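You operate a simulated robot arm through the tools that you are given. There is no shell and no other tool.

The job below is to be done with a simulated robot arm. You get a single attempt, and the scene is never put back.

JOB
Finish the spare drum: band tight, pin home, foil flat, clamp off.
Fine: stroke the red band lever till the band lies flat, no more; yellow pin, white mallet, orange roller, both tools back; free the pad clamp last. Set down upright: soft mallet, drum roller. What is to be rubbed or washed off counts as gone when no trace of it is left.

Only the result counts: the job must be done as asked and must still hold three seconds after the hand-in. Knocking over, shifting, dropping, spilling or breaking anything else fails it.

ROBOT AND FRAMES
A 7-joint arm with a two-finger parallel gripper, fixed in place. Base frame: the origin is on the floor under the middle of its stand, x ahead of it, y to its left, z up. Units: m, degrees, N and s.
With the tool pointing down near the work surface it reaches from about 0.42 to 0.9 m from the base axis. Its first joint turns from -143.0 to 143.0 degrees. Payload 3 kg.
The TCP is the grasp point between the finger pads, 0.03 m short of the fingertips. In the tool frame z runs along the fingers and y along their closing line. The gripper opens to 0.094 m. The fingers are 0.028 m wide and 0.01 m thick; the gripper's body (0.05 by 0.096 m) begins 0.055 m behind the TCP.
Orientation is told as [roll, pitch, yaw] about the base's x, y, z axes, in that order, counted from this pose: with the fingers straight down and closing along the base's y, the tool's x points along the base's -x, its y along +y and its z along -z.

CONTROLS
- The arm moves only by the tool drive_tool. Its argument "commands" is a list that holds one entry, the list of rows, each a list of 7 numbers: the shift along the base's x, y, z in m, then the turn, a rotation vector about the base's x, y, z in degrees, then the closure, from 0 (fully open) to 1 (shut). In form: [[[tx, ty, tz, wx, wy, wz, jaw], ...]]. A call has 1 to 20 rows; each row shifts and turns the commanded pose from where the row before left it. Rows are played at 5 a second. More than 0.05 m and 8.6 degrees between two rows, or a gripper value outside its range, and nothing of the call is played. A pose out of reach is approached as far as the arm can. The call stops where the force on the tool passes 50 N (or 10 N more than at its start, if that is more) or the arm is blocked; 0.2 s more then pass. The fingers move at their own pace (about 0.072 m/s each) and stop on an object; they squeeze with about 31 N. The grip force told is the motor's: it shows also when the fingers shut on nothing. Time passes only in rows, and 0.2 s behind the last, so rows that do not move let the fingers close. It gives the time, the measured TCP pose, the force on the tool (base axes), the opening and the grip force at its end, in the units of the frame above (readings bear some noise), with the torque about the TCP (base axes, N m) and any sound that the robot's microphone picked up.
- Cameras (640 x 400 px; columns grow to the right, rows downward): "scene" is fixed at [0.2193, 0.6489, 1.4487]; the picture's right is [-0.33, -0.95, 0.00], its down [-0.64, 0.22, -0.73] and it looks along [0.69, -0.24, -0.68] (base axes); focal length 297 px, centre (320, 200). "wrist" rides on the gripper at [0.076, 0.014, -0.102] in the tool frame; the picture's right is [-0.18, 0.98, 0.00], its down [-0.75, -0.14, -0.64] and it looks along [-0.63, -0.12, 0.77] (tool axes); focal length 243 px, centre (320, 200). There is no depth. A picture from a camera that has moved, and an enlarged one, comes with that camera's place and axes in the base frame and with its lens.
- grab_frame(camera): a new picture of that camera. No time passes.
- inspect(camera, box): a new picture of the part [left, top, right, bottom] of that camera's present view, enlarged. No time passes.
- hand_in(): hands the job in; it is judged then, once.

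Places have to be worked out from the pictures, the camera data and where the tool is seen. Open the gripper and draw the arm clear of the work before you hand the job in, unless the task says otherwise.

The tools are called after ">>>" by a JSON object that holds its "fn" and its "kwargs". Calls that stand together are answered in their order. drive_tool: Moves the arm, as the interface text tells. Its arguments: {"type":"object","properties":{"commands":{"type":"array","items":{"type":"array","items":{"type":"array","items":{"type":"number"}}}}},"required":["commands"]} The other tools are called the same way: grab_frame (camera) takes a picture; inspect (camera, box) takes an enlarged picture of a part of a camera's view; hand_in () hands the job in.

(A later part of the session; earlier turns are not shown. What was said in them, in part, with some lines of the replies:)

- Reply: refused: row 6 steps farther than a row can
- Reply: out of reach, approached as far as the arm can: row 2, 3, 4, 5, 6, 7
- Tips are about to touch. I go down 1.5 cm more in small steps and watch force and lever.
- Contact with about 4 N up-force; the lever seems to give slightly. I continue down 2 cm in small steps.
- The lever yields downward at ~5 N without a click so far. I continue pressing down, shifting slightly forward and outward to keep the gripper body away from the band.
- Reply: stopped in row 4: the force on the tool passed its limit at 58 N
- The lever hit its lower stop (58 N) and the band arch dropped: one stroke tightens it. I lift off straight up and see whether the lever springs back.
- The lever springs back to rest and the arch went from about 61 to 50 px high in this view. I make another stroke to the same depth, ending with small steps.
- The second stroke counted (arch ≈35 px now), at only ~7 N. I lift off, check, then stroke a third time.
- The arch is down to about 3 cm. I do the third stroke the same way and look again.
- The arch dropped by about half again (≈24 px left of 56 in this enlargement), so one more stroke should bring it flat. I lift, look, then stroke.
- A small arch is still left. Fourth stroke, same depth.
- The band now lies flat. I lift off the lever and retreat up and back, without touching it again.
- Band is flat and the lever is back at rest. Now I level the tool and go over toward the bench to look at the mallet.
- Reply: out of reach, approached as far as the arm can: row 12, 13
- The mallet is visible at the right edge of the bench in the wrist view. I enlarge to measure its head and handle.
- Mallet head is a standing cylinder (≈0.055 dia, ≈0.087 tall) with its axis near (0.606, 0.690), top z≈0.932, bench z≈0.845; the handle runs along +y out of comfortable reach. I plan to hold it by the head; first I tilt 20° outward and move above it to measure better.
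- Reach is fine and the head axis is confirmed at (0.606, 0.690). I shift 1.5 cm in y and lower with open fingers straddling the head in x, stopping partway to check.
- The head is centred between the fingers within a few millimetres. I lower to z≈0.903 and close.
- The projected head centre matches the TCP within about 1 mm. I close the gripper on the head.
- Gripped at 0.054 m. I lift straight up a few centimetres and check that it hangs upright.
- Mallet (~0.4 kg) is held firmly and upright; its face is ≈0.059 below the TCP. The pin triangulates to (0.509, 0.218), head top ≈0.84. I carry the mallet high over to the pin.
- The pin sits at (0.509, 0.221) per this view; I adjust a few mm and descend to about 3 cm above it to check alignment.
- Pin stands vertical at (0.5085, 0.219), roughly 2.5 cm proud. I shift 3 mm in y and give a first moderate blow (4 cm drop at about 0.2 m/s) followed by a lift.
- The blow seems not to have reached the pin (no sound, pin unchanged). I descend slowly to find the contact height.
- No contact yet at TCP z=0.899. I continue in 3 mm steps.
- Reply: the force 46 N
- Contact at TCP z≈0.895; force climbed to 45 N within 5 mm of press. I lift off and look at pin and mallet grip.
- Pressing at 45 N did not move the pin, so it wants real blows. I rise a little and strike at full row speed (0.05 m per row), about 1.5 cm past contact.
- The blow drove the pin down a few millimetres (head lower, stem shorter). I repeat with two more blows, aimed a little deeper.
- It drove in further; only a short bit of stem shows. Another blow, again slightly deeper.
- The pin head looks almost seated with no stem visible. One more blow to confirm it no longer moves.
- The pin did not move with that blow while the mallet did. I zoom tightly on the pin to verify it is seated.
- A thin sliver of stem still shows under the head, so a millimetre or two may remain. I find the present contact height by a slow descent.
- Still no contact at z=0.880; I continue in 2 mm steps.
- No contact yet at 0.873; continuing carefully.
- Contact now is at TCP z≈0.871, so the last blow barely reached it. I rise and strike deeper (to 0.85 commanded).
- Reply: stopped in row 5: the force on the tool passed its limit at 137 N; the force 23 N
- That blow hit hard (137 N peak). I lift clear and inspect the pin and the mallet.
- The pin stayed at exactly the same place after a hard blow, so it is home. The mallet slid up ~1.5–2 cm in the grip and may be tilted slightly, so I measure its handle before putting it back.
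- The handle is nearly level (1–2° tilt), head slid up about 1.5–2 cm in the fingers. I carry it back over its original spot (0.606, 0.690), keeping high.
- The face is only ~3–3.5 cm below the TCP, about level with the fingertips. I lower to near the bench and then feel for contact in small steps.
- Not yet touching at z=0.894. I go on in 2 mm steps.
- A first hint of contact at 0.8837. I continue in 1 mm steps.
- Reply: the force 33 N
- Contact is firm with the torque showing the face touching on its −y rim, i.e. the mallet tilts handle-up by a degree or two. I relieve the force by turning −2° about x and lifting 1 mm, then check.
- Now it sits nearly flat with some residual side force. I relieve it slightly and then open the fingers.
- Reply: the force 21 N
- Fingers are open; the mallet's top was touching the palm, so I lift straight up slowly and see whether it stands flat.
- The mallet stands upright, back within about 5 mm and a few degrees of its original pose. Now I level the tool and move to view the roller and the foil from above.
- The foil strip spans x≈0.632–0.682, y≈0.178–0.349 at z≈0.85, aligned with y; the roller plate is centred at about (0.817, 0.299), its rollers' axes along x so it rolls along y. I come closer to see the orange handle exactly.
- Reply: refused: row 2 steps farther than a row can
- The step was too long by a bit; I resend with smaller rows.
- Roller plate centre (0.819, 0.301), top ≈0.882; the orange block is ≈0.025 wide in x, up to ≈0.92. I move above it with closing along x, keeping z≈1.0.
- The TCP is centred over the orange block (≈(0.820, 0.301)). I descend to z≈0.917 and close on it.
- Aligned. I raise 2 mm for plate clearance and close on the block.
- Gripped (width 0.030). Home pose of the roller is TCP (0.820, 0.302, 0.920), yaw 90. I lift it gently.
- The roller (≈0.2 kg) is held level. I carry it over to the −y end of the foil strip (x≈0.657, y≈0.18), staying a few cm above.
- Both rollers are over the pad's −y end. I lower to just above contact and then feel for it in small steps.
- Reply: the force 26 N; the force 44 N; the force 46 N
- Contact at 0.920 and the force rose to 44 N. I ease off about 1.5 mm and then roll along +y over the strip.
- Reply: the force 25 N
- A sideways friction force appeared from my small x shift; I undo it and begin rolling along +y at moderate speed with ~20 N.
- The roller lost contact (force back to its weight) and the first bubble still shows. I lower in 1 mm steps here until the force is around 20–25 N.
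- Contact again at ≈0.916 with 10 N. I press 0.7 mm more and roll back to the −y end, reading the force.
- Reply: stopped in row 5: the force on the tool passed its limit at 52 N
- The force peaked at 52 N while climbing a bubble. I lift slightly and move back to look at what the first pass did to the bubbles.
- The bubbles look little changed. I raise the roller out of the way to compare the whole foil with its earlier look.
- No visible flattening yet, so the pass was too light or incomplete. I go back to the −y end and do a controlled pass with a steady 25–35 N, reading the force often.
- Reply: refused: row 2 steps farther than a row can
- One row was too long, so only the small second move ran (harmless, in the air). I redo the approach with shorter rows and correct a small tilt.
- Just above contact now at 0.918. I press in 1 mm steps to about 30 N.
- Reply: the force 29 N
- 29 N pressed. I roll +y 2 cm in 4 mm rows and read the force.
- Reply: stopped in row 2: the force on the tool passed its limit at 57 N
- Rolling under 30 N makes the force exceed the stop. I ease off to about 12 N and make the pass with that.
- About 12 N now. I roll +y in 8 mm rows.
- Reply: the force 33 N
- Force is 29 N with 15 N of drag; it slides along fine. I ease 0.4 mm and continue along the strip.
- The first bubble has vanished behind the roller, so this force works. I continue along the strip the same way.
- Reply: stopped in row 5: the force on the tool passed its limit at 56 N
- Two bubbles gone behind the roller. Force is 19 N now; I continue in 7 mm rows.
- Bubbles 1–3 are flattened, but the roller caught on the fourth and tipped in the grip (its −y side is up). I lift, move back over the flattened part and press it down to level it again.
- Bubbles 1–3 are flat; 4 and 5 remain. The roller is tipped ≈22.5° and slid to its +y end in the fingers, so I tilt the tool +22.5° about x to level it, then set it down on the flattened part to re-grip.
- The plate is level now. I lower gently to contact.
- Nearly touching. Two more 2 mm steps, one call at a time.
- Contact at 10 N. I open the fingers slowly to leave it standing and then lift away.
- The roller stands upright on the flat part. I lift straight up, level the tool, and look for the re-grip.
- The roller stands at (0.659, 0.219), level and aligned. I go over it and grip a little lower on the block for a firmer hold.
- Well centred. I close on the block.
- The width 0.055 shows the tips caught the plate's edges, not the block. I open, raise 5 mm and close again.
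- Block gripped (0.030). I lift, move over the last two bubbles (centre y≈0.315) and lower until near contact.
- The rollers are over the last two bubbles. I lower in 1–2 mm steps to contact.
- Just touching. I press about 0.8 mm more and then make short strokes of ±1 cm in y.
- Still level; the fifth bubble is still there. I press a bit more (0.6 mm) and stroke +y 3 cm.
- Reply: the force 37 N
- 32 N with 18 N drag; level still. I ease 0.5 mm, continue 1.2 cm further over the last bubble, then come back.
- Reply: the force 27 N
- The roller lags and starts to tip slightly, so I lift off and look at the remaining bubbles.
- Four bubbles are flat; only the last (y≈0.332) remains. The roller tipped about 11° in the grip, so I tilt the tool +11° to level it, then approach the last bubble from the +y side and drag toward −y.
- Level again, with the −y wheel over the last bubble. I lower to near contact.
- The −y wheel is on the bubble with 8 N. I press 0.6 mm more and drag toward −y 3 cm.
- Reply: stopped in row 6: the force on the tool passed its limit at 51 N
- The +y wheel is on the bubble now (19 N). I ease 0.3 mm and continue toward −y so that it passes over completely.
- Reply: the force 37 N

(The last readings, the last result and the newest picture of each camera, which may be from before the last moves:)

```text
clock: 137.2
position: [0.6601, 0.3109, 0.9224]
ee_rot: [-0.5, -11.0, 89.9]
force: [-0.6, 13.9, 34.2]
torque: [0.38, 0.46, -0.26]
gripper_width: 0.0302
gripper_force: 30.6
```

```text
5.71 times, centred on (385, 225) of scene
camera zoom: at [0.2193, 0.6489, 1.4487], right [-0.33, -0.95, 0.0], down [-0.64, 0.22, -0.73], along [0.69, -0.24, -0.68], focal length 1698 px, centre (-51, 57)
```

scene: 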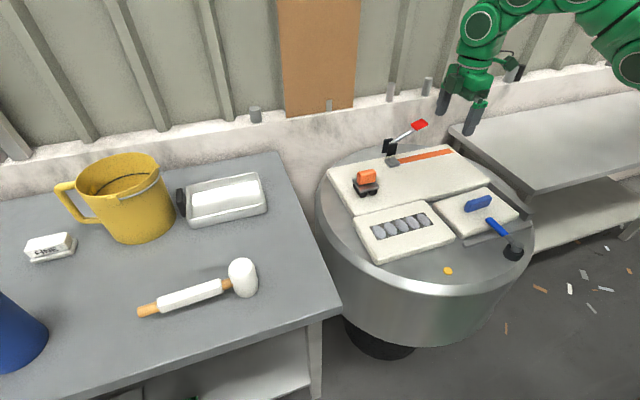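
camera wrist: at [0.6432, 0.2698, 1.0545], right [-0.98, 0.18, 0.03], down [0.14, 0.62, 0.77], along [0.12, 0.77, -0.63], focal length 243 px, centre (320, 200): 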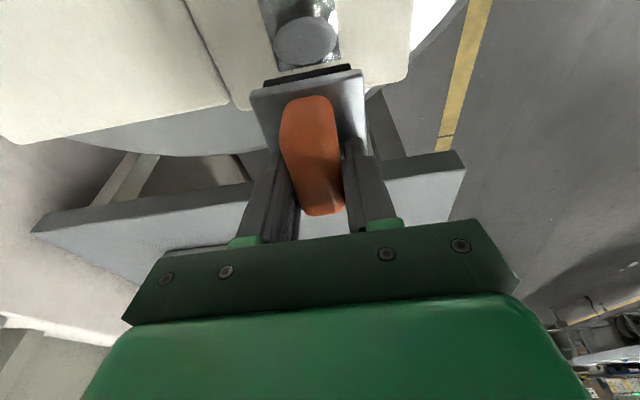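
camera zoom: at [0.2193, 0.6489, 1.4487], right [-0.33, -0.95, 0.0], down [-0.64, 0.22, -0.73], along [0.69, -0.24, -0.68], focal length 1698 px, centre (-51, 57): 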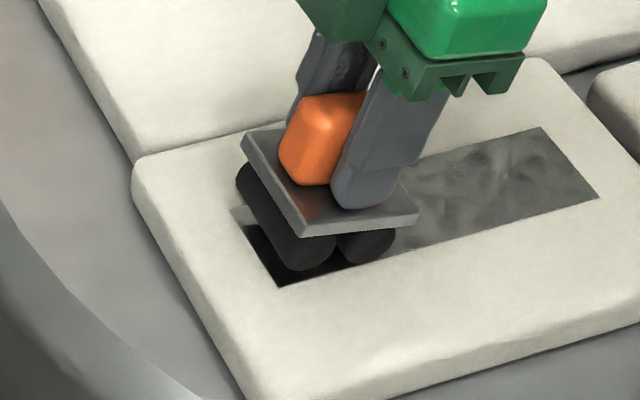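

The last bubble seems to be gone. I lift clear and inspect the whole foil.

>>> {"fn": "drive_tool", "kwargs": {"commands": [[[0, 0, 0.005, 0, 0, 0, 1], [0, 0, 0.015, 0, 0, 0, 1], [0, 0, 0.03, 0, 0, 0, 1], [0.03, 0, 0.03, 0, 0, 0, 1], [0.04, 0, 0.01, 0, 0, 0, 1], [0.03, 0, 0, 0, 0, 0, 1], [0, 0, 0, 0, 0, 0, 1]]]}}

>>> {"fn": "inspect", "kwargs": {"camera": "scene", "box": [350, 195, 460, 265]}}

>>> {"fn": "grab_frame", "kwargs": {"camera": "wrist"}}

>>> {"fn": "inspect", "kwargs": {"camera": "scene", "box": [320, 100, 480, 220]}}

```text
clock: 138.8
position: [0.7592, 0.3115, 1.01]
ee_rot: [-0.3, -11.0, 89.9]
force: [-0.2, 1.0, -2.5]
torque: [-0.01, 0.0, -0.01]
gripper_width: 0.0301
gripper_force: 31.1
```

```text
5.71 times, centred on (405, 230) of scene
camera zoom: at [0.2193, 0.6489, 1.4487], right [-0.33, -0.95, 0.0], down [-0.64, 0.22, -0.73], along [0.69, -0.24, -0.68], focal length 1698 px, centre (-166, 29)
```

zoom: 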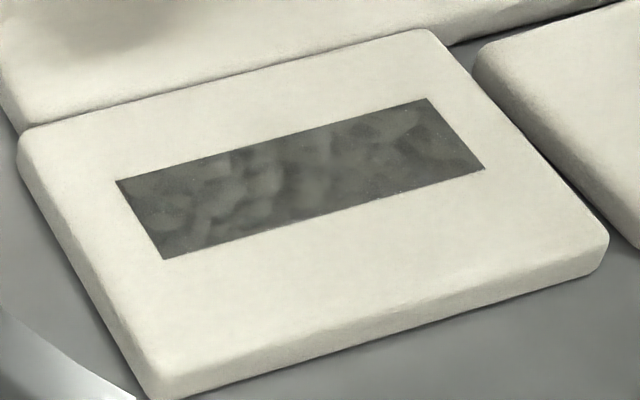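

```text
taken
camera wrist: at [0.7441, 0.2176, 1.0967], right [-0.98, 0.18, 0.03], down [0.14, 0.62, 0.77], along [0.12, 0.76, -0.63], focal length 243 px, centre (320, 200)
```

wrist: 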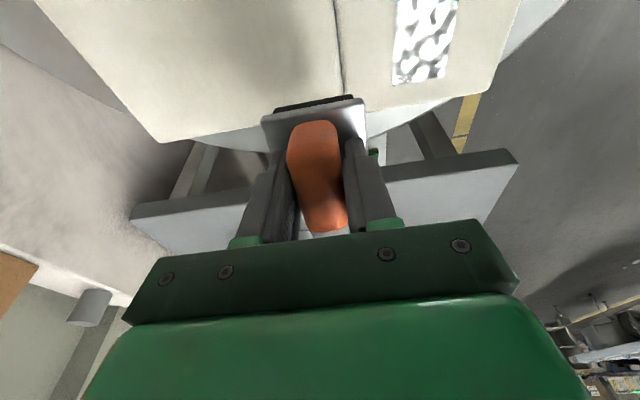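

```text
3.33 times, centred on (400, 160) of scene
camera zoom: at [0.2193, 0.6489, 1.4487], right [-0.33, -0.95, 0.0], down [-0.64, 0.22, -0.73], along [0.69, -0.24, -0.68], focal length 991 px, centre (53, 333)
```

zoom: 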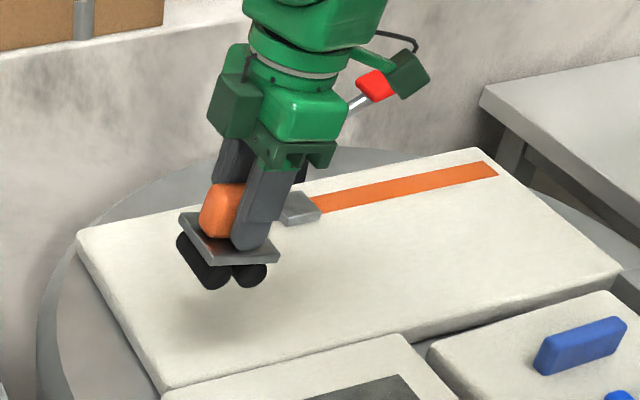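

All five bubbles are gone and the foil is flat. Now the roller goes home; it has tipped about 7° the other way, so I turn the tool −7° about x and check its level.

>>> {"fn": "drive_tool", "kwargs": {"commands": [[[0.01, 0, 0, -3.5, 0, 0, 1], [0.01, 0, 0, -3.5, 0, 0, 1], [0, 0, 0, 0, 0, 0, 1]]]}}

>>> {"fn": "inspect", "kwargs": {"camera": "scene", "box": [330, 130, 420, 200]}}

>>> {"fn": "grab_frame", "kwargs": {"camera": "wrist"}}

```text
clock: 139.6
position: [0.7794, 0.3115, 1.0103]
ee_rot: [-0.4, -3.9, 89.9]
force: [0.3, 0.3, -1.3]
torque: [-0.01, 0.01, 0.04]
gripper_width: 0.0299
gripper_force: 30.9
```

```text
5.71 times, centred on (375, 165) of scene
camera zoom: at [0.2193, 0.6489, 1.4487], right [-0.33, -0.95, 0.0], down [-0.64, 0.22, -0.73], along [0.69, -0.24, -0.68], focal length 1698 px, centre (6, 400)
```

zoom: 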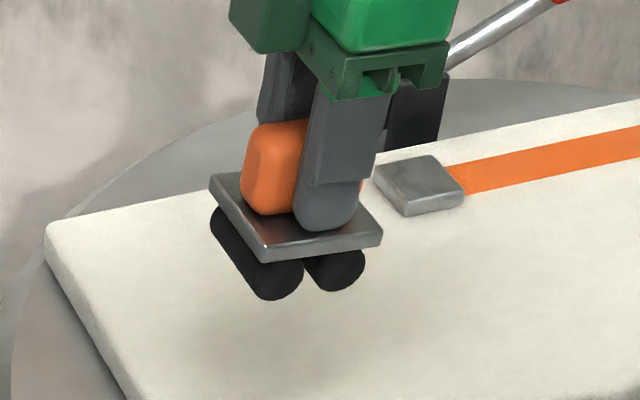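

```text
taken
camera wrist: at [0.7643, 0.2286, 1.1074], right [-0.98, 0.19, 0.01], down [0.14, 0.71, 0.69], along [0.12, 0.68, -0.72], focal length 243 px, centre (320, 200)
```

wrist: 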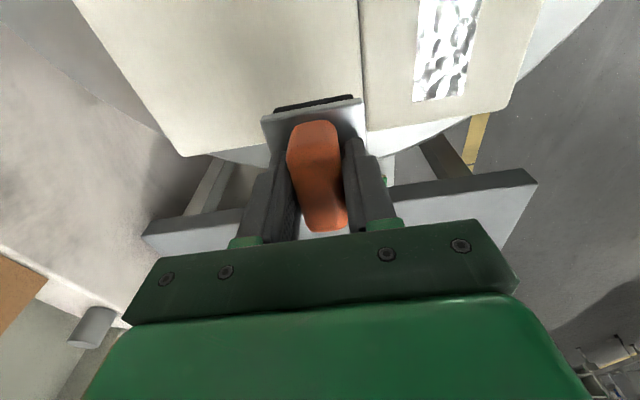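

The edge still measures about 4° low on the −y side; I turn a further −4° (tool upright) and re-measure.

>>> {"fn": "drive_tool", "kwargs": {"commands": [[[0.01, 0, 0, -4, 0, 0, 1], [0.01, 0, 0, 0, 0, 0, 1], [0, 0, 0, 0, 0, 0, 1]]]}}

>>> {"fn": "inspect", "kwargs": {"camera": "scene", "box": [330, 130, 420, 200]}}

>>> {"fn": "inspect", "kwargs": {"camera": "wrist", "box": [230, 60, 410, 240]}}

```text
clock: 140.4
position: [0.8001, 0.312, 1.0098]
ee_rot: [-0.3, 0.1, 89.9]
force: [-0.3, 0.1, -2.3]
torque: [0.0, 0.03, 0.0]
gripper_width: 0.0299
gripper_force: 31.2
```

```text
5.71 times, centred on (375, 165) of scene
camera zoom: at [0.2193, 0.6489, 1.4487], right [-0.33, -0.95, 0.0], down [-0.64, 0.22, -0.73], along [0.69, -0.24, -0.68], focal length 1698 px, centre (6, 400)
```

zoom: 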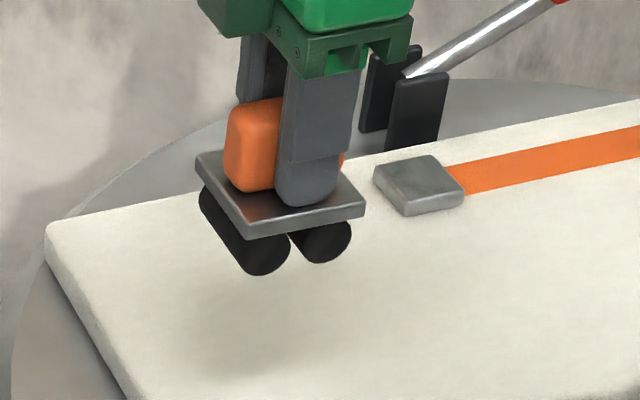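

```text
2.22 times, centred on (320, 150) of wrist
camera zoom: at [0.785, 0.2361, 1.1128], right [-0.98, 0.19, -0.01], down [0.14, 0.75, 0.64], along [0.12, 0.63, -0.77], focal length 539 px, centre (320, 311)
```

zoom: 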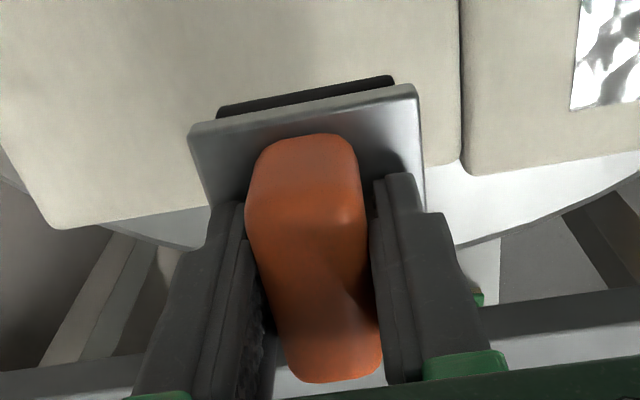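

Level within about 1.5°. I move to the roller's home (TCP 0.820, 0.303) and lower to just above the pad.

>>> {"fn": "drive_tool", "kwargs": {"commands": [[[0.01, -0.005, -0.01, 0, 0, 0, 1], [0.0103, -0.004, -0.02, 0, 0, 0, 1], [0, 0, -0.03, 0, 0, 0, 1], [0, 0, -0.02, 0, 0, 0, 1], [0, 0, -0.006, 0, 0, 0, 1], [0, 0, 0, 0, 0, 0, 1]]]}}

>>> {"fn": "inspect", "kwargs": {"camera": "scene", "box": [330, 155, 410, 210]}}

```text
clock: 141.8
position: [0.8204, 0.3033, 0.9263]
ee_rot: [-0.2, 0.1, 89.9]
force: [-0.3, 0.0, -1.6]
torque: [-0.02, -0.02, -0.01]
gripper_width: 0.0298
gripper_force: 31.8
```

```text
7.27 times, centred on (370, 182) of scene
camera zoom: at [0.2193, 0.6489, 1.4487], right [-0.33, -0.95, 0.0], down [-0.64, 0.22, -0.73], along [0.69, -0.24, -0.68], focal length 2161 px, centre (-44, 327)
```

zoom: 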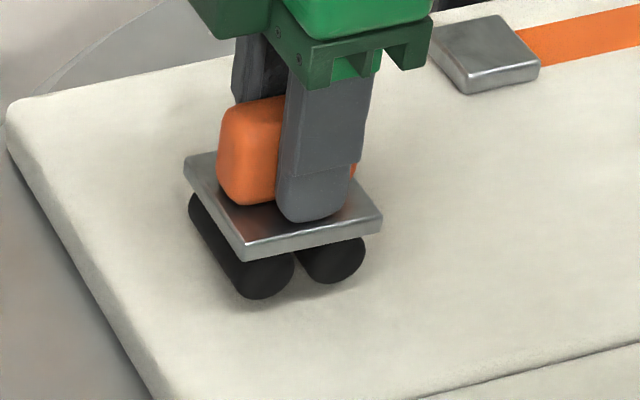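

It lines up with its original place to about 2 mm. I lower in small steps to contact.

>>> {"fn": "drive_tool", "kwargs": {"commands": [[[0, -0.002, -0.002, 0, 0, 0, 1], [0, 0, -0.002, 0, 0, 0, 1], [0, 0, 0, 0, 0, 0, 1]]]}}

>>> {"fn": "drive_tool", "kwargs": {"commands": [[[0, 0, -0.0015, 0, 0, 0, 1], [0, 0, 0, 0, 0, 0, 1]]]}}

>>> {"fn": "drive_tool", "kwargs": {"commands": [[[0, 0, -0.001, 0, 0, 0, 1], [0, 0, 0, 0, 0, 0, 1]]]}}

```text
clock: 142.6
position: [0.8205, 0.3002, 0.9205]
ee_rot: [-0.3, 0.1, 89.9]
force: [1.3, -0.1, -1.9]
torque: [0.02, -0.02, 0.01]
gripper_width: 0.0299
gripper_force: 30.5
```

```text
clock: 143.2
position: [0.8198, 0.3005, 0.9188]
ee_rot: [-0.4, 0.1, 89.9]
force: [-0.3, -0.6, -1.5]
torque: [0.0, 0.0, 0.02]
gripper_width: 0.0302
gripper_force: 31.0
```

```text
clock: 143.8
position: [0.8199, 0.3011, 0.9192]
ee_rot: [-0.3, 0.1, 90.0]
force: [-0.1, 0.2, -1.3]
torque: [0.02, 0.02, -0.02]
gripper_width: 0.03
gripper_force: 30.8
```

>>> {"fn": "drive_tool", "kwargs": {"commands": [[[0, 0, -0.001, 0, 0, 0, 1], [0, 0, 0, 0, 0, 0, 1]]]}}

>>> {"fn": "drive_tool", "kwargs": {"commands": [[[0, 0, -0.001, 0, 0, 0, 1], [0, 0, 0, 0, 0, 0, 1]]]}}

```text
clock: 144.4
position: [0.8197, 0.3013, 0.919]
ee_rot: [-0.4, 0.0, 89.8]
force: [0.7, 3.4, 5.2]
torque: [0.02, 0.11, -0.05]
gripper_width: 0.0298
gripper_force: 31.3
```

```text
clock: 145.0
position: [0.8195, 0.301, 0.9177]
ee_rot: [-0.5, 0.0, 89.9]
force: [5.3, 5.8, 18.4]
torque: [-0.14, 0.14, 0.03]
gripper_width: 0.03
gripper_force: 31.0
```

The roller is resting with 18 N and almost no torque, so it is flat. I open the fingers slowly, raising a touch first.

>>> {"fn": "drive_tool", "kwargs": {"commands": [[[0, 0, 0.0006, 0, 0, 0, 1], [0, 0, 0, 0, 0, 0, 0.6], [0, 0, 0, 0, 0, 0, 0.4], [0, 0, 0, 0, 0, 0, 0.2], [0, 0, 0, 0, 0, 0, 0], [0, 0, 0, 0, 0, 0, 0]]]}}

>>> {"fn": "grab_frame", "kwargs": {"camera": "wrist"}}

>>> {"fn": "inspect", "kwargs": {"camera": "scene", "box": [330, 155, 410, 210]}}

```text
clock: 146.4
position: [0.8193, 0.299, 0.9153]
ee_rot: [-0.3, 0.2, 89.9]
force: [0.3, 0.0, 0.3]
torque: [0.02, 0.02, -0.02]
gripper_width: 0.0939
gripper_force: 0.0
```

```text
taken
camera wrist: at [0.8043, 0.2239, 1.0187], right [-0.98, 0.19, -0.01], down [0.14, 0.75, 0.64], along [0.12, 0.63, -0.77], focal length 243 px, centre (320, 200)
```

wrist: 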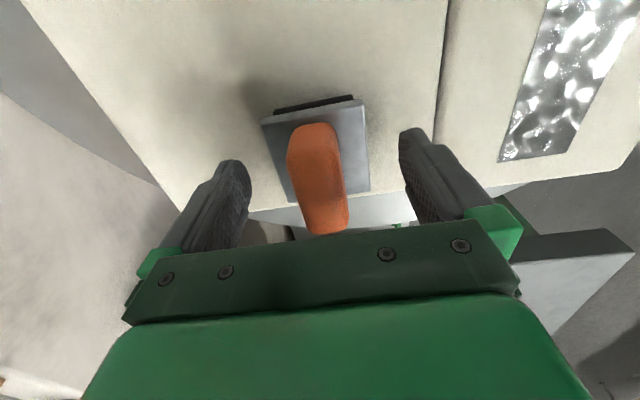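

```text
7.27 times, centred on (370, 182) of scene
camera zoom: at [0.2193, 0.6489, 1.4487], right [-0.33, -0.95, 0.0], down [-0.64, 0.22, -0.73], along [0.69, -0.24, -0.68], focal length 2161 px, centre (-44, 327)
```

zoom: 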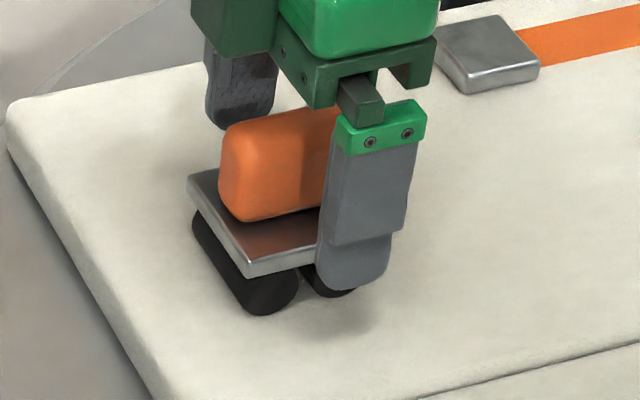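

Roller is standing in its place. I lift straight up and retreat, then check it.

>>> {"fn": "drive_tool", "kwargs": {"commands": [[[0, 0, 0.03, 0, 0, 0, 0], [0, 0, 0.04, 0, 0, 0, 0], [0, 0, 0.03, 0, 0, 0, 0], [-0.04, -0.02, 0.02, 0, 0, 0, 0], [-0.04, -0.025, 0.01, 0, 0, 0, 0], [-0.04, -0.025, 0, 0, 0, 0, 0], [-0.04, -0.025, 0, 0, 0, 0, 0], [-0.04, -0.025, 0, 0, 0, 0, 0], [0, 0, 0, 0, 0, 0, 0]]]}}

>>> {"fn": "grab_frame", "kwargs": {"camera": "scene"}}

>>> {"fn": "inspect", "kwargs": {"camera": "scene", "box": [330, 155, 410, 210]}}

>>> {"fn": "grab_frame", "kwargs": {"camera": "wrist"}}

```text
clock: 148.4
position: [0.619, 0.1776, 1.0468]
ee_rot: [-0.3, 0.1, 89.9]
force: [-0.4, -0.5, -0.1]
torque: [0.01, -0.01, 0.04]
gripper_width: 0.0939
gripper_force: 0.1
```

```text
taken
```

scene: 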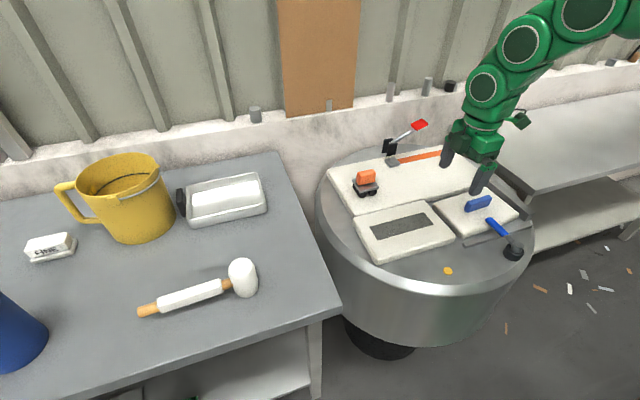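

```text
7.27 times, centred on (370, 182) of scene
camera zoom: at [0.2193, 0.6489, 1.4487], right [-0.33, -0.95, 0.0], down [-0.64, 0.22, -0.73], along [0.69, -0.24, -0.68], focal length 2161 px, centre (-44, 327)
```

zoom: 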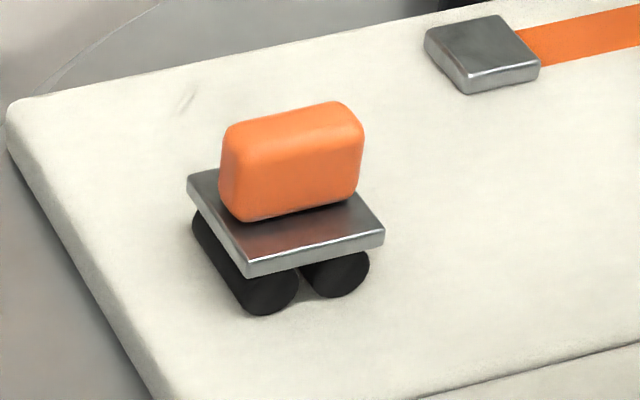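

```text
taken
camera wrist: at [0.6038, 0.1024, 1.1485], right [-0.98, 0.18, -0.01], down [0.14, 0.75, 0.64], along [0.12, 0.63, -0.77], focal length 243 px, centre (320, 200)
```

wrist: 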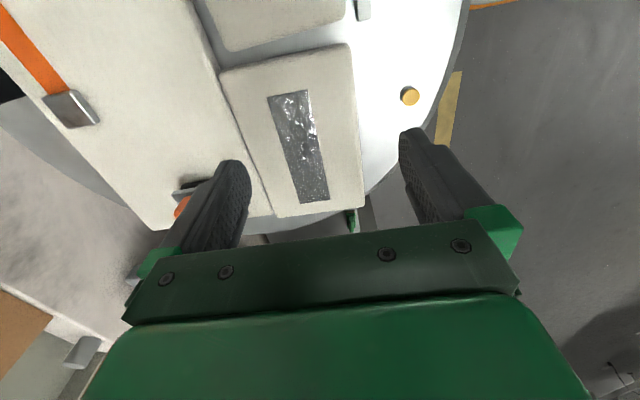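

Roller is back within ~2 mm and the foil is flat. Now the last item: the blue-handled pad clamp. I turn the tool back to yaw 0 and move above the clamp to look closely.

>>> {"fn": "drive_tool", "kwargs": {"commands": [[[-0.01, -0.015, 0, 0, 0, -8.2, 0], [-0.01, -0.015, 0, 0, 0, -8.2, 0], [-0.01, -0.015, 0, 0, 0, -8.2, 0], [-0.01, -0.015, 0, 0, 0, -8.2, 0], [-0.01, -0.015, 0, 0, 0, -8.2, 0], [-0.01, -0.015, 0, 0, 0, -8.2, 0], [-0.01, -0.015, 0, 0, 0, -8.2, 0], [-0.01, -0.015, 0, 0, 0, -8.2, 0], [-0.01, -0.015, 0, 0, 0, -8.2, 0], [0, -0.01, 0, 0, 0, -8.2, 0], [0, 0, 0, 0, 0, -7.9, 0], [0, 0, 0, 0, 0, 0, 0]]]}}

>>> {"fn": "grab_frame", "kwargs": {"camera": "wrist"}}

>>> {"fn": "inspect", "kwargs": {"camera": "scene", "box": [440, 180, 540, 270]}}

```text
clock: 151.0
position: [0.5286, 0.0356, 1.0487]
ee_rot: [-0.3, 0.1, 0.1]
force: [0.3, 0.0, -0.2]
torque: [-0.01, -0.01, 0.0]
gripper_width: 0.0941
gripper_force: 0.1
```

```text
taken
camera wrist: at [0.4525, 0.05, 1.1493], right [0.18, 0.98, -0.01], down [0.75, -0.14, 0.64], along [0.63, -0.12, -0.77], focal length 243 px, centre (320, 200)
```

wrist: 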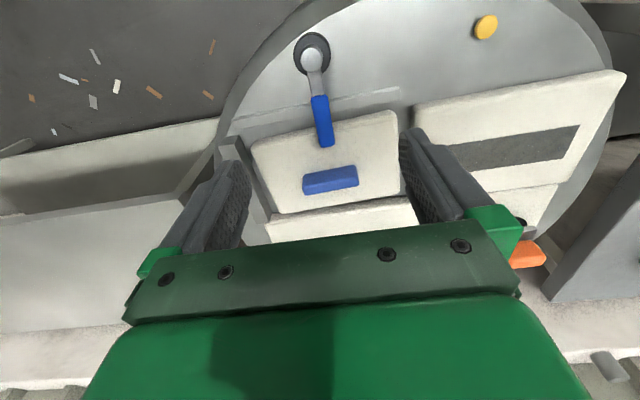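

```text
4.44 times, centred on (490, 225) of scene
camera zoom: at [0.2193, 0.6489, 1.4487], right [-0.33, -0.95, 0.0], down [-0.64, 0.22, -0.73], along [0.69, -0.24, -0.68], focal length 1321 px, centre (-436, 89)
```

zoom: 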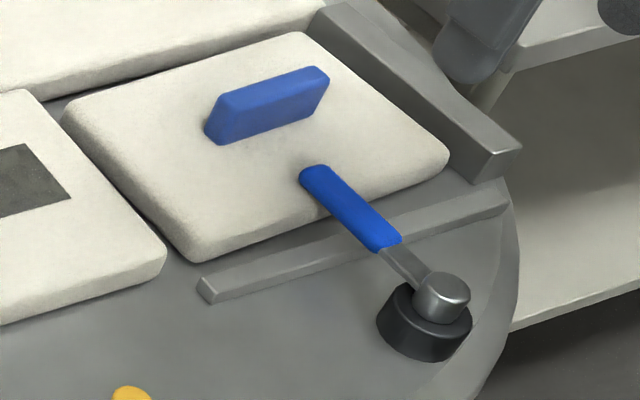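

The lever lies flat from its pivot (≈(0.497, 0.034)) along +x to (0.594, 0.031), z≈0.86, its tip over the pad: it looks like a swing lever. I go above the blue handle (x≈0.56, in front of the pad) to grip it lightly.

>>> {"fn": "drive_tool", "kwargs": {"commands": [[[0.015, -0.002, -0.04, 0, 0, 0, 0], [0.015, -0.002, -0.04, 0, 0, 0, 0], [0.001, 0, -0.03, 0, 0, 0, 0], [0, 0, 0, 0, 0, 0, 0]]]}}

>>> {"fn": "grab_frame", "kwargs": {"camera": "wrist"}}

>>> {"fn": "inspect", "kwargs": {"camera": "scene", "box": [440, 170, 540, 270]}}

```text
clock: 152.0
position: [0.5625, 0.0311, 0.9366]
ee_rot: [-0.4, 0.1, 0.0]
force: [-0.9, 0.4, -0.1]
torque: [0.01, -0.02, 0.0]
gripper_width: 0.0938
gripper_force: 0.1
```

```text
taken
camera wrist: at [0.4857, 0.0465, 1.0373], right [0.18, 0.98, -0.01], down [0.75, -0.14, 0.64], along [0.63, -0.12, -0.77], focal length 243 px, centre (320, 200)
```

wrist: 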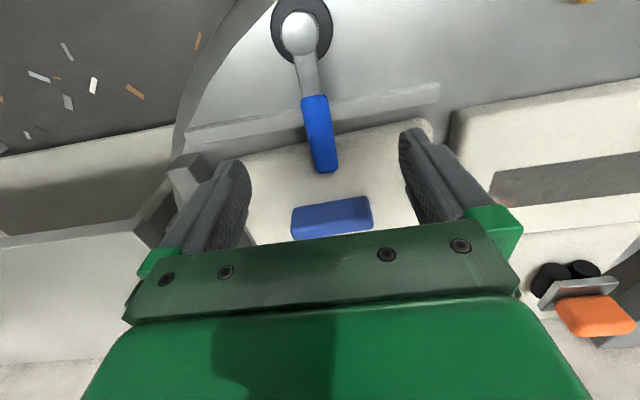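

```text
4.00 times, centred on (490, 220) of scene
camera zoom: at [0.2193, 0.6489, 1.4487], right [-0.33, -0.95, 0.0], down [-0.64, 0.22, -0.73], along [0.69, -0.24, -0.68], focal length 1189 px, centre (-360, 120)
```

zoom: 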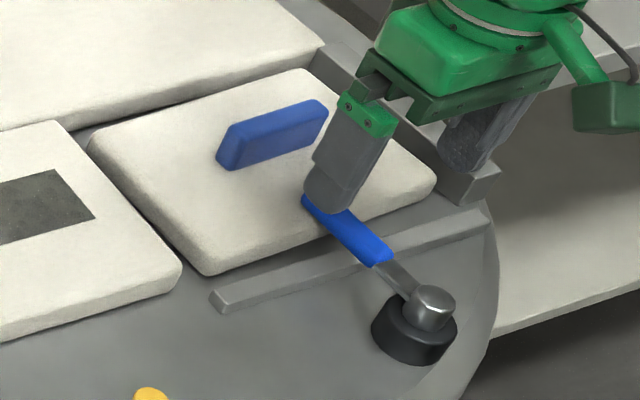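

>>> {"fn": "inspect", "kwargs": {"camera": "wrist", "box": [240, 0, 400, 200]}}

```text
2.00 times, centred on (320, 100) of wrist
camera zoom: at [0.4857, 0.0465, 1.0373], right [0.18, 0.98, -0.01], down [0.75, -0.14, 0.64], along [0.63, -0.12, -0.77], focal length 485 px, centre (320, 400)
```

zoom: 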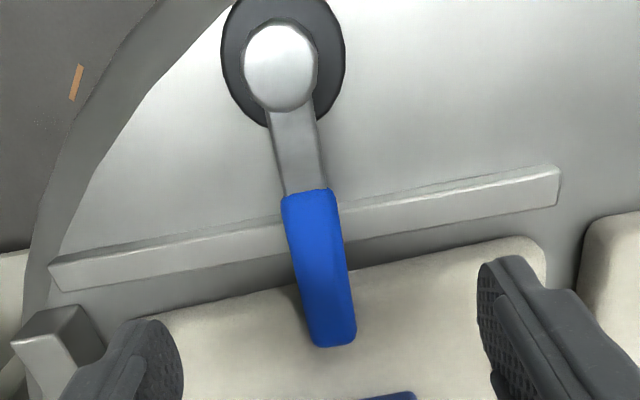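

The geometry is clear: round pivot cap at (0.4995, 0.0325), blue grip from x≈0.536 to 0.598. I lower around the grip at x≈0.553, just in front of the pad edge, with tips staying above the rail.

>>> {"fn": "drive_tool", "kwargs": {"commands": [[[-0.0095, 0.001, -0.02, 0, 0, 0, 0], [0, 0, -0.02, 0, 0, 0, 0.2], [0, 0, -0.015, 0, 0, 0, 0.3], [0, 0, -0.009, 0, 0, 0, 0.4], [0, 0, 0, 0, 0, 0, 0.4]]]}}

>>> {"fn": "grab_frame", "kwargs": {"camera": "wrist"}}

>>> {"fn": "inspect", "kwargs": {"camera": "scene", "box": [440, 170, 540, 270]}}

```text
clock: 153.2
position: [0.5489, 0.033, 0.8722]
ee_rot: [-0.2, 0.1, 0.0]
force: [0.7, -0.2, -0.2]
torque: [0.0, -0.02, -0.01]
gripper_width: 0.0563
gripper_force: 0.1
```

```text
taken
camera wrist: at [0.4743, 0.0477, 0.9744], right [0.18, 0.98, -0.01], down [0.75, -0.14, 0.64], along [0.63, -0.12, -0.77], focal length 243 px, centre (320, 200)
```

wrist: 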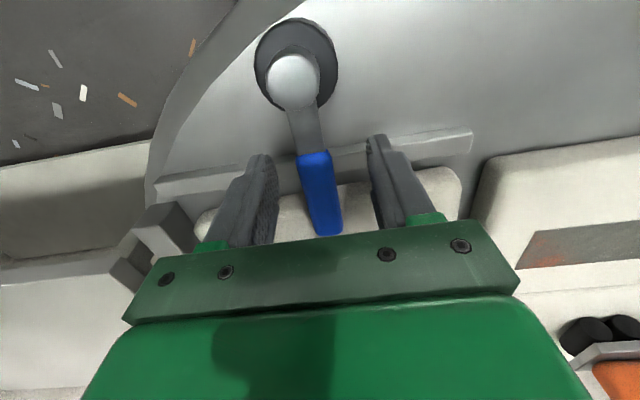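

```text
4.00 times, centred on (490, 220) of scene
camera zoom: at [0.2193, 0.6489, 1.4487], right [-0.33, -0.95, 0.0], down [-0.64, 0.22, -0.73], along [0.69, -0.24, -0.68], focal length 1189 px, centre (-360, 120)
```

zoom: 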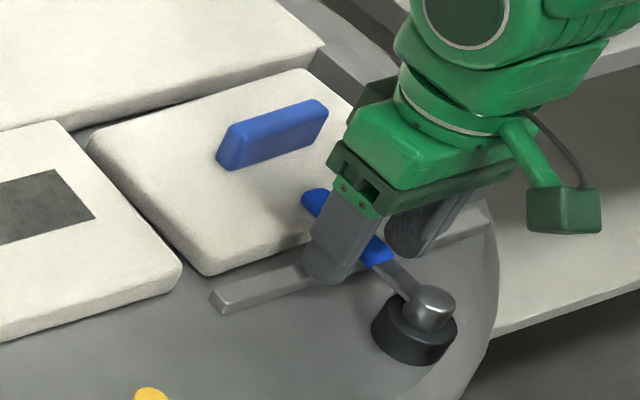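

The fingers straddle the blue grip. I close to a loose cage (≈2 cm) and nudge +y by 1.2 cm to see whether the lever swings.

>>> {"fn": "drive_tool", "kwargs": {"commands": [[[0, 0, 0, 0, 0, 0, 0.6], [0, 0, 0, 0, 0, 0, 0.76], [0, 0, 0, 0, 0, 0, 0.76], [0, 0.004, 0, 0, 0, 0, 0.76], [0, 0.004, 0, 0, 0, 0, 0.76], [0, 0.004, 0, 0, 0, 0, 0.76], [0, 0, 0, 0, 0, 0, 0.76]]]}}

>>> {"fn": "grab_frame", "kwargs": {"camera": "wrist"}}

```text
clock: 154.8
position: [0.5505, 0.0432, 0.8731]
ee_rot: [-0.4, 0.0, 0.0]
force: [-1.8, -35.9, 11.1]
torque: [-0.6, 0.13, 1.66]
gripper_width: 0.028
gripper_force: 44.9
```

```text
taken
camera wrist: at [0.475, 0.0585, 0.9748], right [0.18, 0.98, -0.01], down [0.75, -0.14, 0.64], along [0.63, -0.12, -0.77], focal length 243 px, centre (320, 200)
```

wrist: 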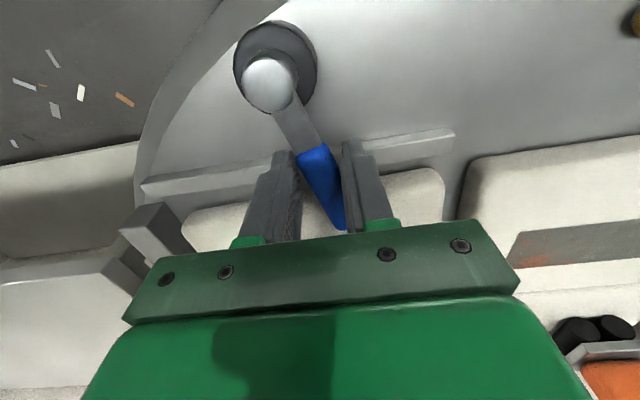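

The lever swings toward +y about its vertical pivot (≈12° now); the 36 N comes partly from my fingers not turning with it. I turn the tool yaw by +8° with it and read the force.

>>> {"fn": "drive_tool", "kwargs": {"commands": [[[0, 0, 0, 0, 0, 6, 0.74], [0, 0, 0, 0, 0, 6, 0.74], [0, 0, 0, 0, 0, 0, 0.74]]]}}

>>> {"fn": "grab_frame", "kwargs": {"camera": "wrist"}}

```text
clock: 155.6
position: [0.5506, 0.0445, 0.8733]
ee_rot: [-0.4, -0.1, 12.1]
force: [0.1, -0.6, 1.4]
torque: [0.0, 0.02, -0.04]
gripper_width: 0.0248
gripper_force: 0.1
```

```text
taken
camera wrist: at [0.4733, 0.043, 0.9752], right [-0.03, 1.0, -0.01], down [0.77, 0.02, 0.64], along [0.64, 0.01, -0.77], focal length 243 px, centre (320, 200)
```

wrist: 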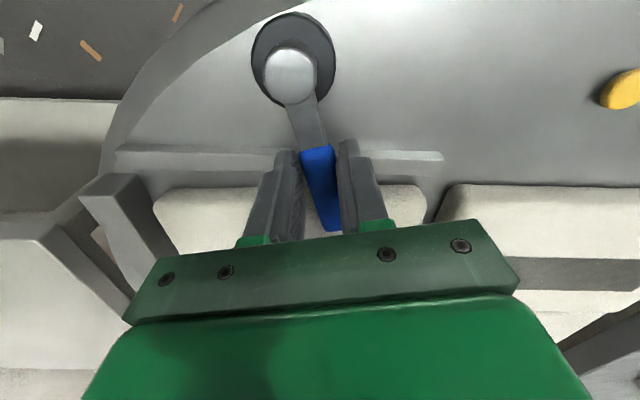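

The force dropped to zero and the lever stays where it is, so it swings freely by friction. I follow the arc around the pivot toward +y with yaw turning along.

>>> {"fn": "drive_tool", "kwargs": {"commands": [[[-0.0015, 0.0051, 0, 0, 0, 6, 0.74], [-0.002, 0.0051, 0, 0, 0, 6, 0.74], [-0.0026, 0.0048, 0, 0, 0, 6, 0.74], [-0.0031, 0.0046, 0, 0, 0, 6, 0.74], [0, 0, 0, 0, 0, 0, 0.74]]]}}

>>> {"fn": "grab_frame", "kwargs": {"camera": "wrist"}}

>>> {"fn": "inspect", "kwargs": {"camera": "scene", "box": [440, 170, 540, 270]}}

```text
clock: 156.8
position: [0.5426, 0.0623, 0.8738]
ee_rot: [-0.3, 0.0, 36.1]
force: [2.1, -2.6, 0.5]
torque: [-0.02, -0.06, -0.04]
gripper_width: 0.0259
gripper_force: 1.1
```

```text
taken
camera wrist: at [0.472, 0.031, 0.9758], right [-0.43, 0.9, -0.01], down [0.69, 0.33, 0.64], along [0.58, 0.27, -0.77], focal length 243 px, centre (320, 200)
```

wrist: 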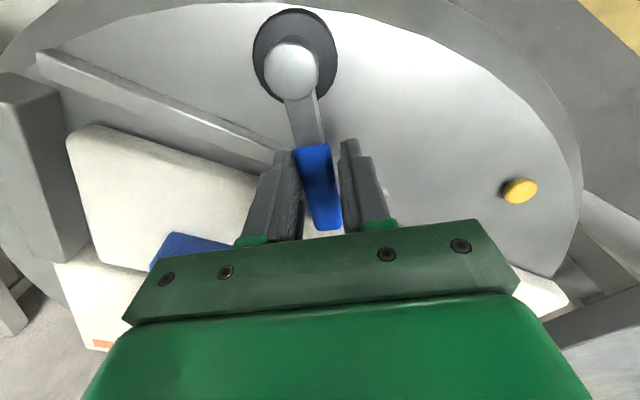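

```text
4.00 times, centred on (490, 220) of scene
camera zoom: at [0.2193, 0.6489, 1.4487], right [-0.33, -0.95, 0.0], down [-0.64, 0.22, -0.73], along [0.69, -0.24, -0.68], focal length 1189 px, centre (-360, 120)
```

zoom: 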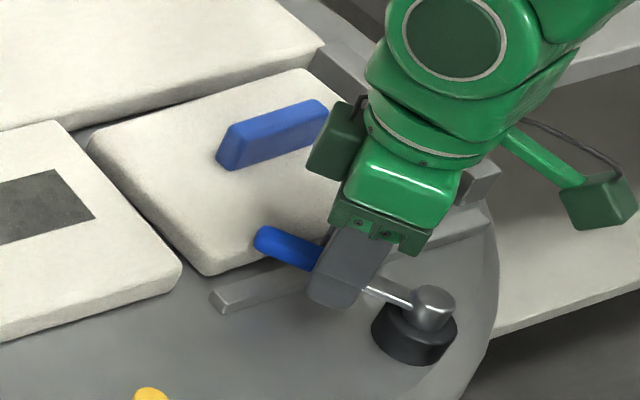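

It swings smoothly with hardly any force. I continue along the arc.

>>> {"fn": "drive_tool", "kwargs": {"commands": [[[-0.0035, 0.0042, 0, 0, 0, 6, 0.74], [-0.004, 0.0038, 0, 0, 0, 6, 0.74], [-0.0043, 0.0034, 0, 0, 0, 6, 0.74], [-0.0046, 0.0029, 0, 0, 0, 6, 0.74], [-0.005, 0.0024, 0, 0, 0, 6, 0.74], [0, 0, 0, 0, 0, 0, 0.74]]]}}

>>> {"fn": "grab_frame", "kwargs": {"camera": "wrist"}}

>>> {"fn": "inspect", "kwargs": {"camera": "scene", "box": [440, 170, 540, 270]}}

```text
clock: 158.2
position: [0.519, 0.0798, 0.872]
ee_rot: [-0.3, 0.1, 66.1]
force: [0.7, -1.4, 0.9]
torque: [-0.02, -0.02, -0.04]
gripper_width: 0.0257
gripper_force: 0.5
```

```text
taken
camera wrist: at [0.4754, 0.0163, 0.975], right [-0.82, 0.57, -0.01], down [0.43, 0.63, 0.64], along [0.37, 0.53, -0.77], focal length 243 px, centre (320, 200)
```

wrist: 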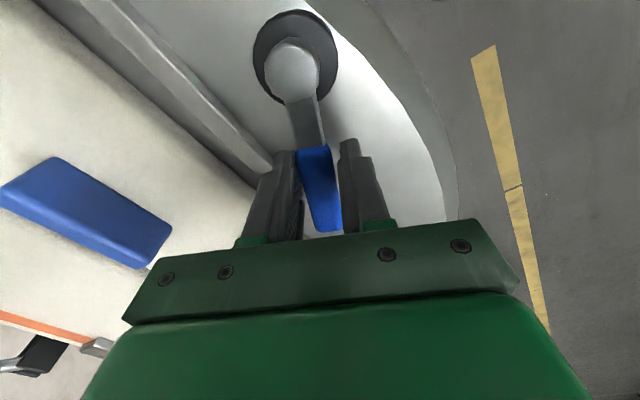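

```text
4.00 times, centred on (490, 220) of scene
camera zoom: at [0.2193, 0.6489, 1.4487], right [-0.33, -0.95, 0.0], down [-0.64, 0.22, -0.73], along [0.69, -0.24, -0.68], focal length 1189 px, centre (-360, 120)
```

zoom: 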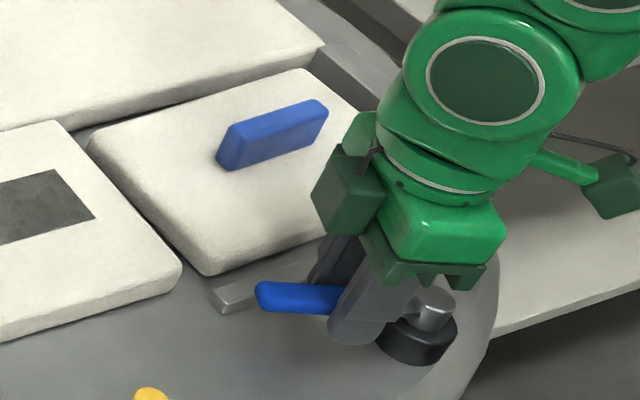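

The lever is at ~66°, off the pad. I continue to about 90°.

>>> {"fn": "drive_tool", "kwargs": {"commands": [[[-0.0052, 0.0019, 0, 0, 0, 6, 0.74], [-0.0053, 0.0013, 0, 0, 0, 6, 0.74], [-0.0054, 0.0008, 0, 0, 0, 6, 0.74], [-0.0046, 0.0002, 0, 0, 0, 5, 0.74], [0, 0, 0, 0, 0, 0, 0.74]]]}}

>>> {"fn": "grab_frame", "kwargs": {"camera": "wrist"}}

>>> {"fn": "inspect", "kwargs": {"camera": "scene", "box": [440, 170, 540, 270]}}

```text
clock: 159.4
position: [0.5003, 0.0831, 0.8734]
ee_rot: [-0.4, 0.0, 89.1]
force: [1.2, 0.9, 0.2]
torque: [0.03, -0.02, 0.03]
gripper_width: 0.0251
gripper_force: 1.0
```

```text
taken
camera wrist: at [0.4838, 0.0089, 0.9747], right [-0.98, 0.2, -0.01], down [0.15, 0.75, 0.64], along [0.13, 0.63, -0.77], focal length 243 px, centre (320, 200)
```

wrist: 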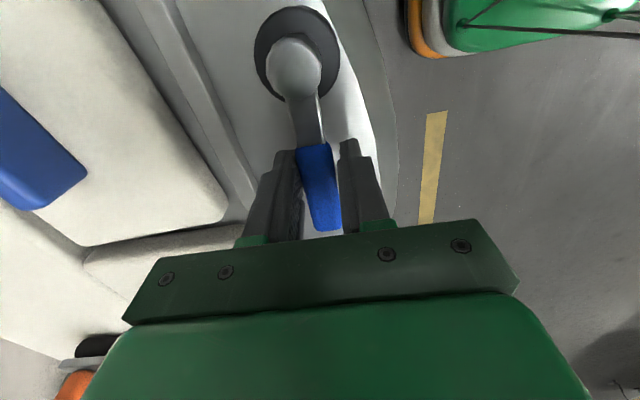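

```text
4.00 times, centred on (490, 220) of scene
camera zoom: at [0.2193, 0.6489, 1.4487], right [-0.33, -0.95, 0.0], down [-0.64, 0.22, -0.73], along [0.69, -0.24, -0.68], focal length 1189 px, centre (-360, 120)
```

zoom: 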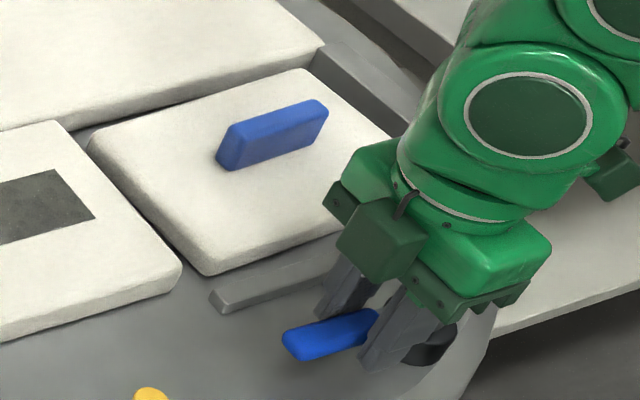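

About 88° now with no stop reached. I go a further 12° to be safely open, watching the force.

>>> {"fn": "drive_tool", "kwargs": {"commands": [[[-0.0055, -0.0002, 0, 0, 0, 6, 0.74], [-0.0054, -0.0008, 0, 0, 0, 6, 0.74], [0, 0, 0, 0, 0, 0, 0.74]]]}}

>>> {"fn": "inspect", "kwargs": {"camera": "scene", "box": [440, 200, 540, 280]}}

>>> {"fn": "grab_frame", "kwargs": {"camera": "wrist"}}

```text
clock: 160.2
position: [0.4897, 0.0827, 0.8742]
ee_rot: [-0.6, 0.0, 100.9]
force: [41.5, -12.7, 8.1]
torque: [-0.03, -0.69, -1.04]
gripper_width: 0.046
gripper_force: 18.9
```

```text
5.00 times, centred on (490, 240) of scene
camera zoom: at [0.2193, 0.6489, 1.4487], right [-0.33, -0.95, 0.0], down [-0.64, 0.22, -0.73], along [0.69, -0.24, -0.68], focal length 1486 px, centre (-530, 0)
```

zoom: 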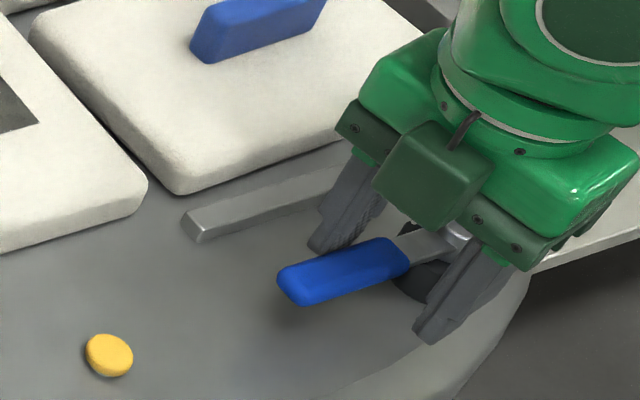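

```text
taken
camera wrist: at [0.4899, 0.0057, 0.9758], right [-1.0, -0.01, -0.01], down [-0.01, 0.77, 0.64], along [0.0, 0.64, -0.77], focal length 243 px, centre (320, 200)
```

wrist: 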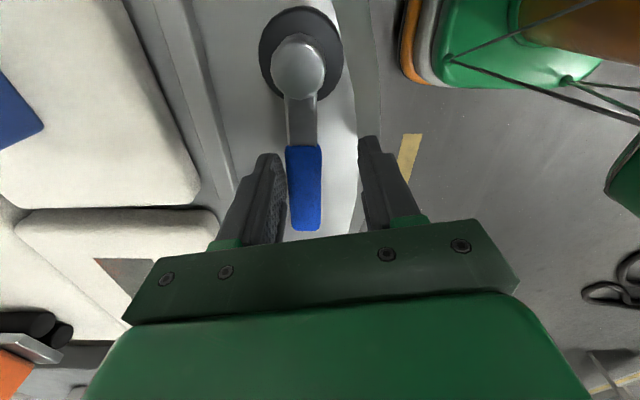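

That was the lever's end stop (≈90°, fully open). I back off to relieve the force, open the fingers and lift away.

>>> {"fn": "drive_tool", "kwargs": {"commands": [[[0.006, 0.0005, 0, 0, 0, -6, 0.6], [0.002, 0, 0, 0, 0, -4, 0.4], [0, 0, 0, 0, 0, 0, 0.2], [0, 0, 0, 0, 0, 0, 0.1], [0, 0, 0, 0, 0, 0, 0.1]]]}}

>>> {"fn": "grab_frame", "kwargs": {"camera": "wrist"}}

```text
clock: 161.4
position: [0.4966, 0.0843, 0.8741]
ee_rot: [-0.3, 0.0, 91.0]
force: [-0.8, -0.9, 0.8]
torque: [0.03, -0.02, 0.04]
gripper_width: 0.0847
gripper_force: 0.0
```

```text
taken
camera wrist: at [0.4835, 0.0076, 0.9752], right [-0.99, 0.17, -0.01], down [0.12, 0.76, 0.64], along [0.11, 0.63, -0.77], focal length 243 px, centre (320, 200)
```

wrist: 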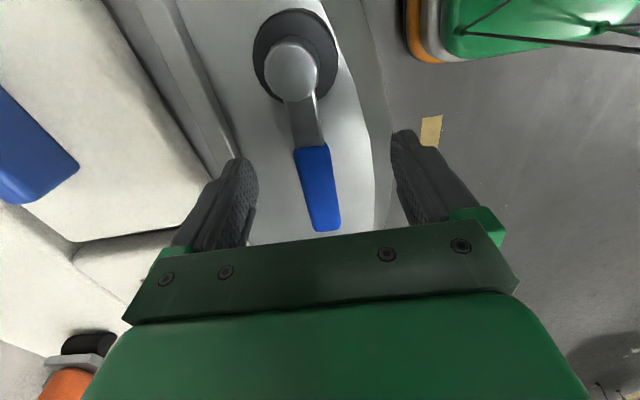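

The lever stands free between the open fingers. I lift straight up, clear of everything, and check the whole scene.

>>> {"fn": "drive_tool", "kwargs": {"commands": [[[0, 0, 0.03, 0, 0, 0, 0.1], [0, 0, 0.04, 0, 0, 0, 0], [0, 0, 0.045, 0, 0, 0, 0], [0, 0, 0.045, 0, 0, 0, 0], [0, 0, 0.045, 0, 0, 0, 0], [0, -0.03, 0.03, 0, 0, 0, 0], [0, -0.04, 0.02, 0, 0, 0, 0], [0, -0.04, 0, 0, 0, 0, 0], [0, 0, 0, 0, 0, 0, 0]]]}}

>>> {"fn": "grab_frame", "kwargs": {"camera": "scene"}}

>>> {"fn": "inspect", "kwargs": {"camera": "scene", "box": [310, 100, 550, 280]}}

>>> {"fn": "inspect", "kwargs": {"camera": "scene", "box": [0, 140, 320, 340]}}

>>> {"fn": "inspect", "kwargs": {"camera": "wrist", "box": [200, 0, 500, 220]}}

```text
clock: 163.4
position: [0.4975, -0.0249, 1.1295]
ee_rot: [-0.4, 0.0, 90.9]
force: [-0.1, -0.5, -0.1]
torque: [-0.02, -0.01, 0.0]
gripper_width: 0.094
gripper_force: 0.1
```

```text
taken
```

scene: 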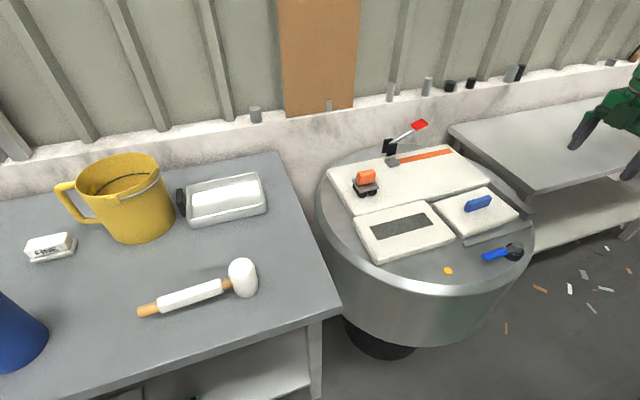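

```text
2.22 times, centred on (430, 190) of scene
camera zoom: at [0.2193, 0.6489, 1.4487], right [-0.33, -0.95, 0.0], down [-0.64, 0.22, -0.73], along [0.69, -0.24, -0.68], focal length 660 px, centre (76, 222)
```

zoom: 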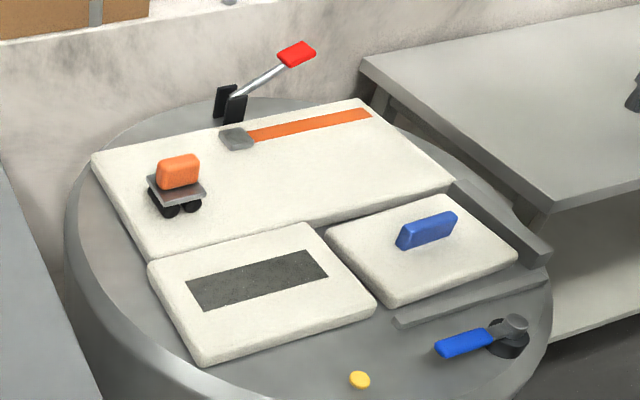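

```text
2.00 times, centred on (160, 240) of scene
camera zoom: at [0.2193, 0.6489, 1.4487], right [-0.33, -0.95, 0.0], down [-0.64, 0.22, -0.73], along [0.69, -0.24, -0.68], focal length 594 px, centre (640, 120)
```

zoom: 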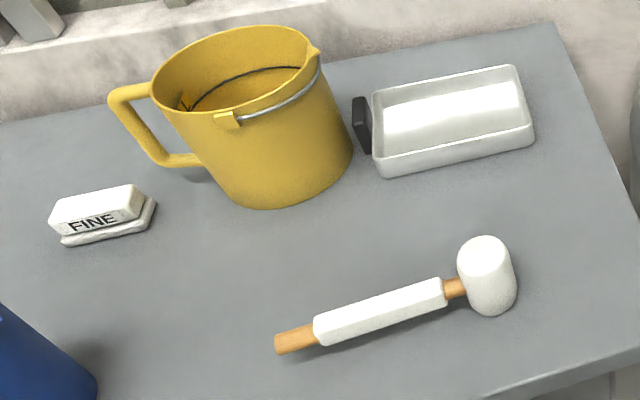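

```text
1.82 times, centred on (350, 110) of wrist
camera zoom: at [0.4833, -0.1016, 1.2313], right [-0.99, 0.17, -0.01], down [0.12, 0.76, 0.64], along [0.11, 0.63, -0.77], focal length 441 px, centre (266, 364)
```

zoom: 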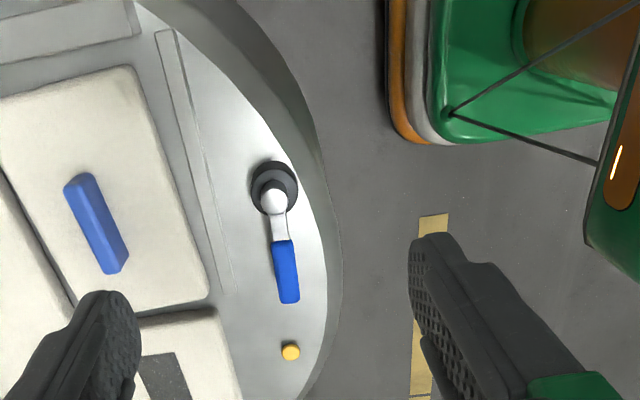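

Everything shows as asked. The band lies flat with its lever at rest, and the pin is seated: it did not move under the last hard blow. The foil has no bubbles left, the roller and mallet stand upright in their places, and the pad clamp is swung fully open. The gripper is open and well clear, so I hand in.

>>> {"fn": "hand_in", "kwargs": {}}

```text
The job is handed in.
```

I finished all four steps on the spare drum and handed the job in; the result of the judging was not shown to me.

- **Band:** I stroked the red lever four times. The band lies flat, and I did not stroke it again after that.
- **Pin:** I drove the yellow pin in with the white mallet. It did not move under the last hard blow, so I took it as home. A thin sliver of stem, about 1–2 mm, still shows under the yellow head.
- **Foil:** I rolled all five bubbles flat with the orange roller, and no trace of them is left. The roller tipped in the grip during rolling, so I set it down once on the flattened part of the foil and re-gripped it.
- **Tools back:** The mallet stands upright within about 5 mm and a few degrees of where it was. The roller stands within about 2 mm of its place.
- **Pad clamp:** I freed it last by swinging the blue lever to its end stop, about 90° off the pad.

I held the mallet by its head because its handle lay out of easy reach. At hand-in the gripper was open and clear of the work, and nothing else looked moved in the final pictures.
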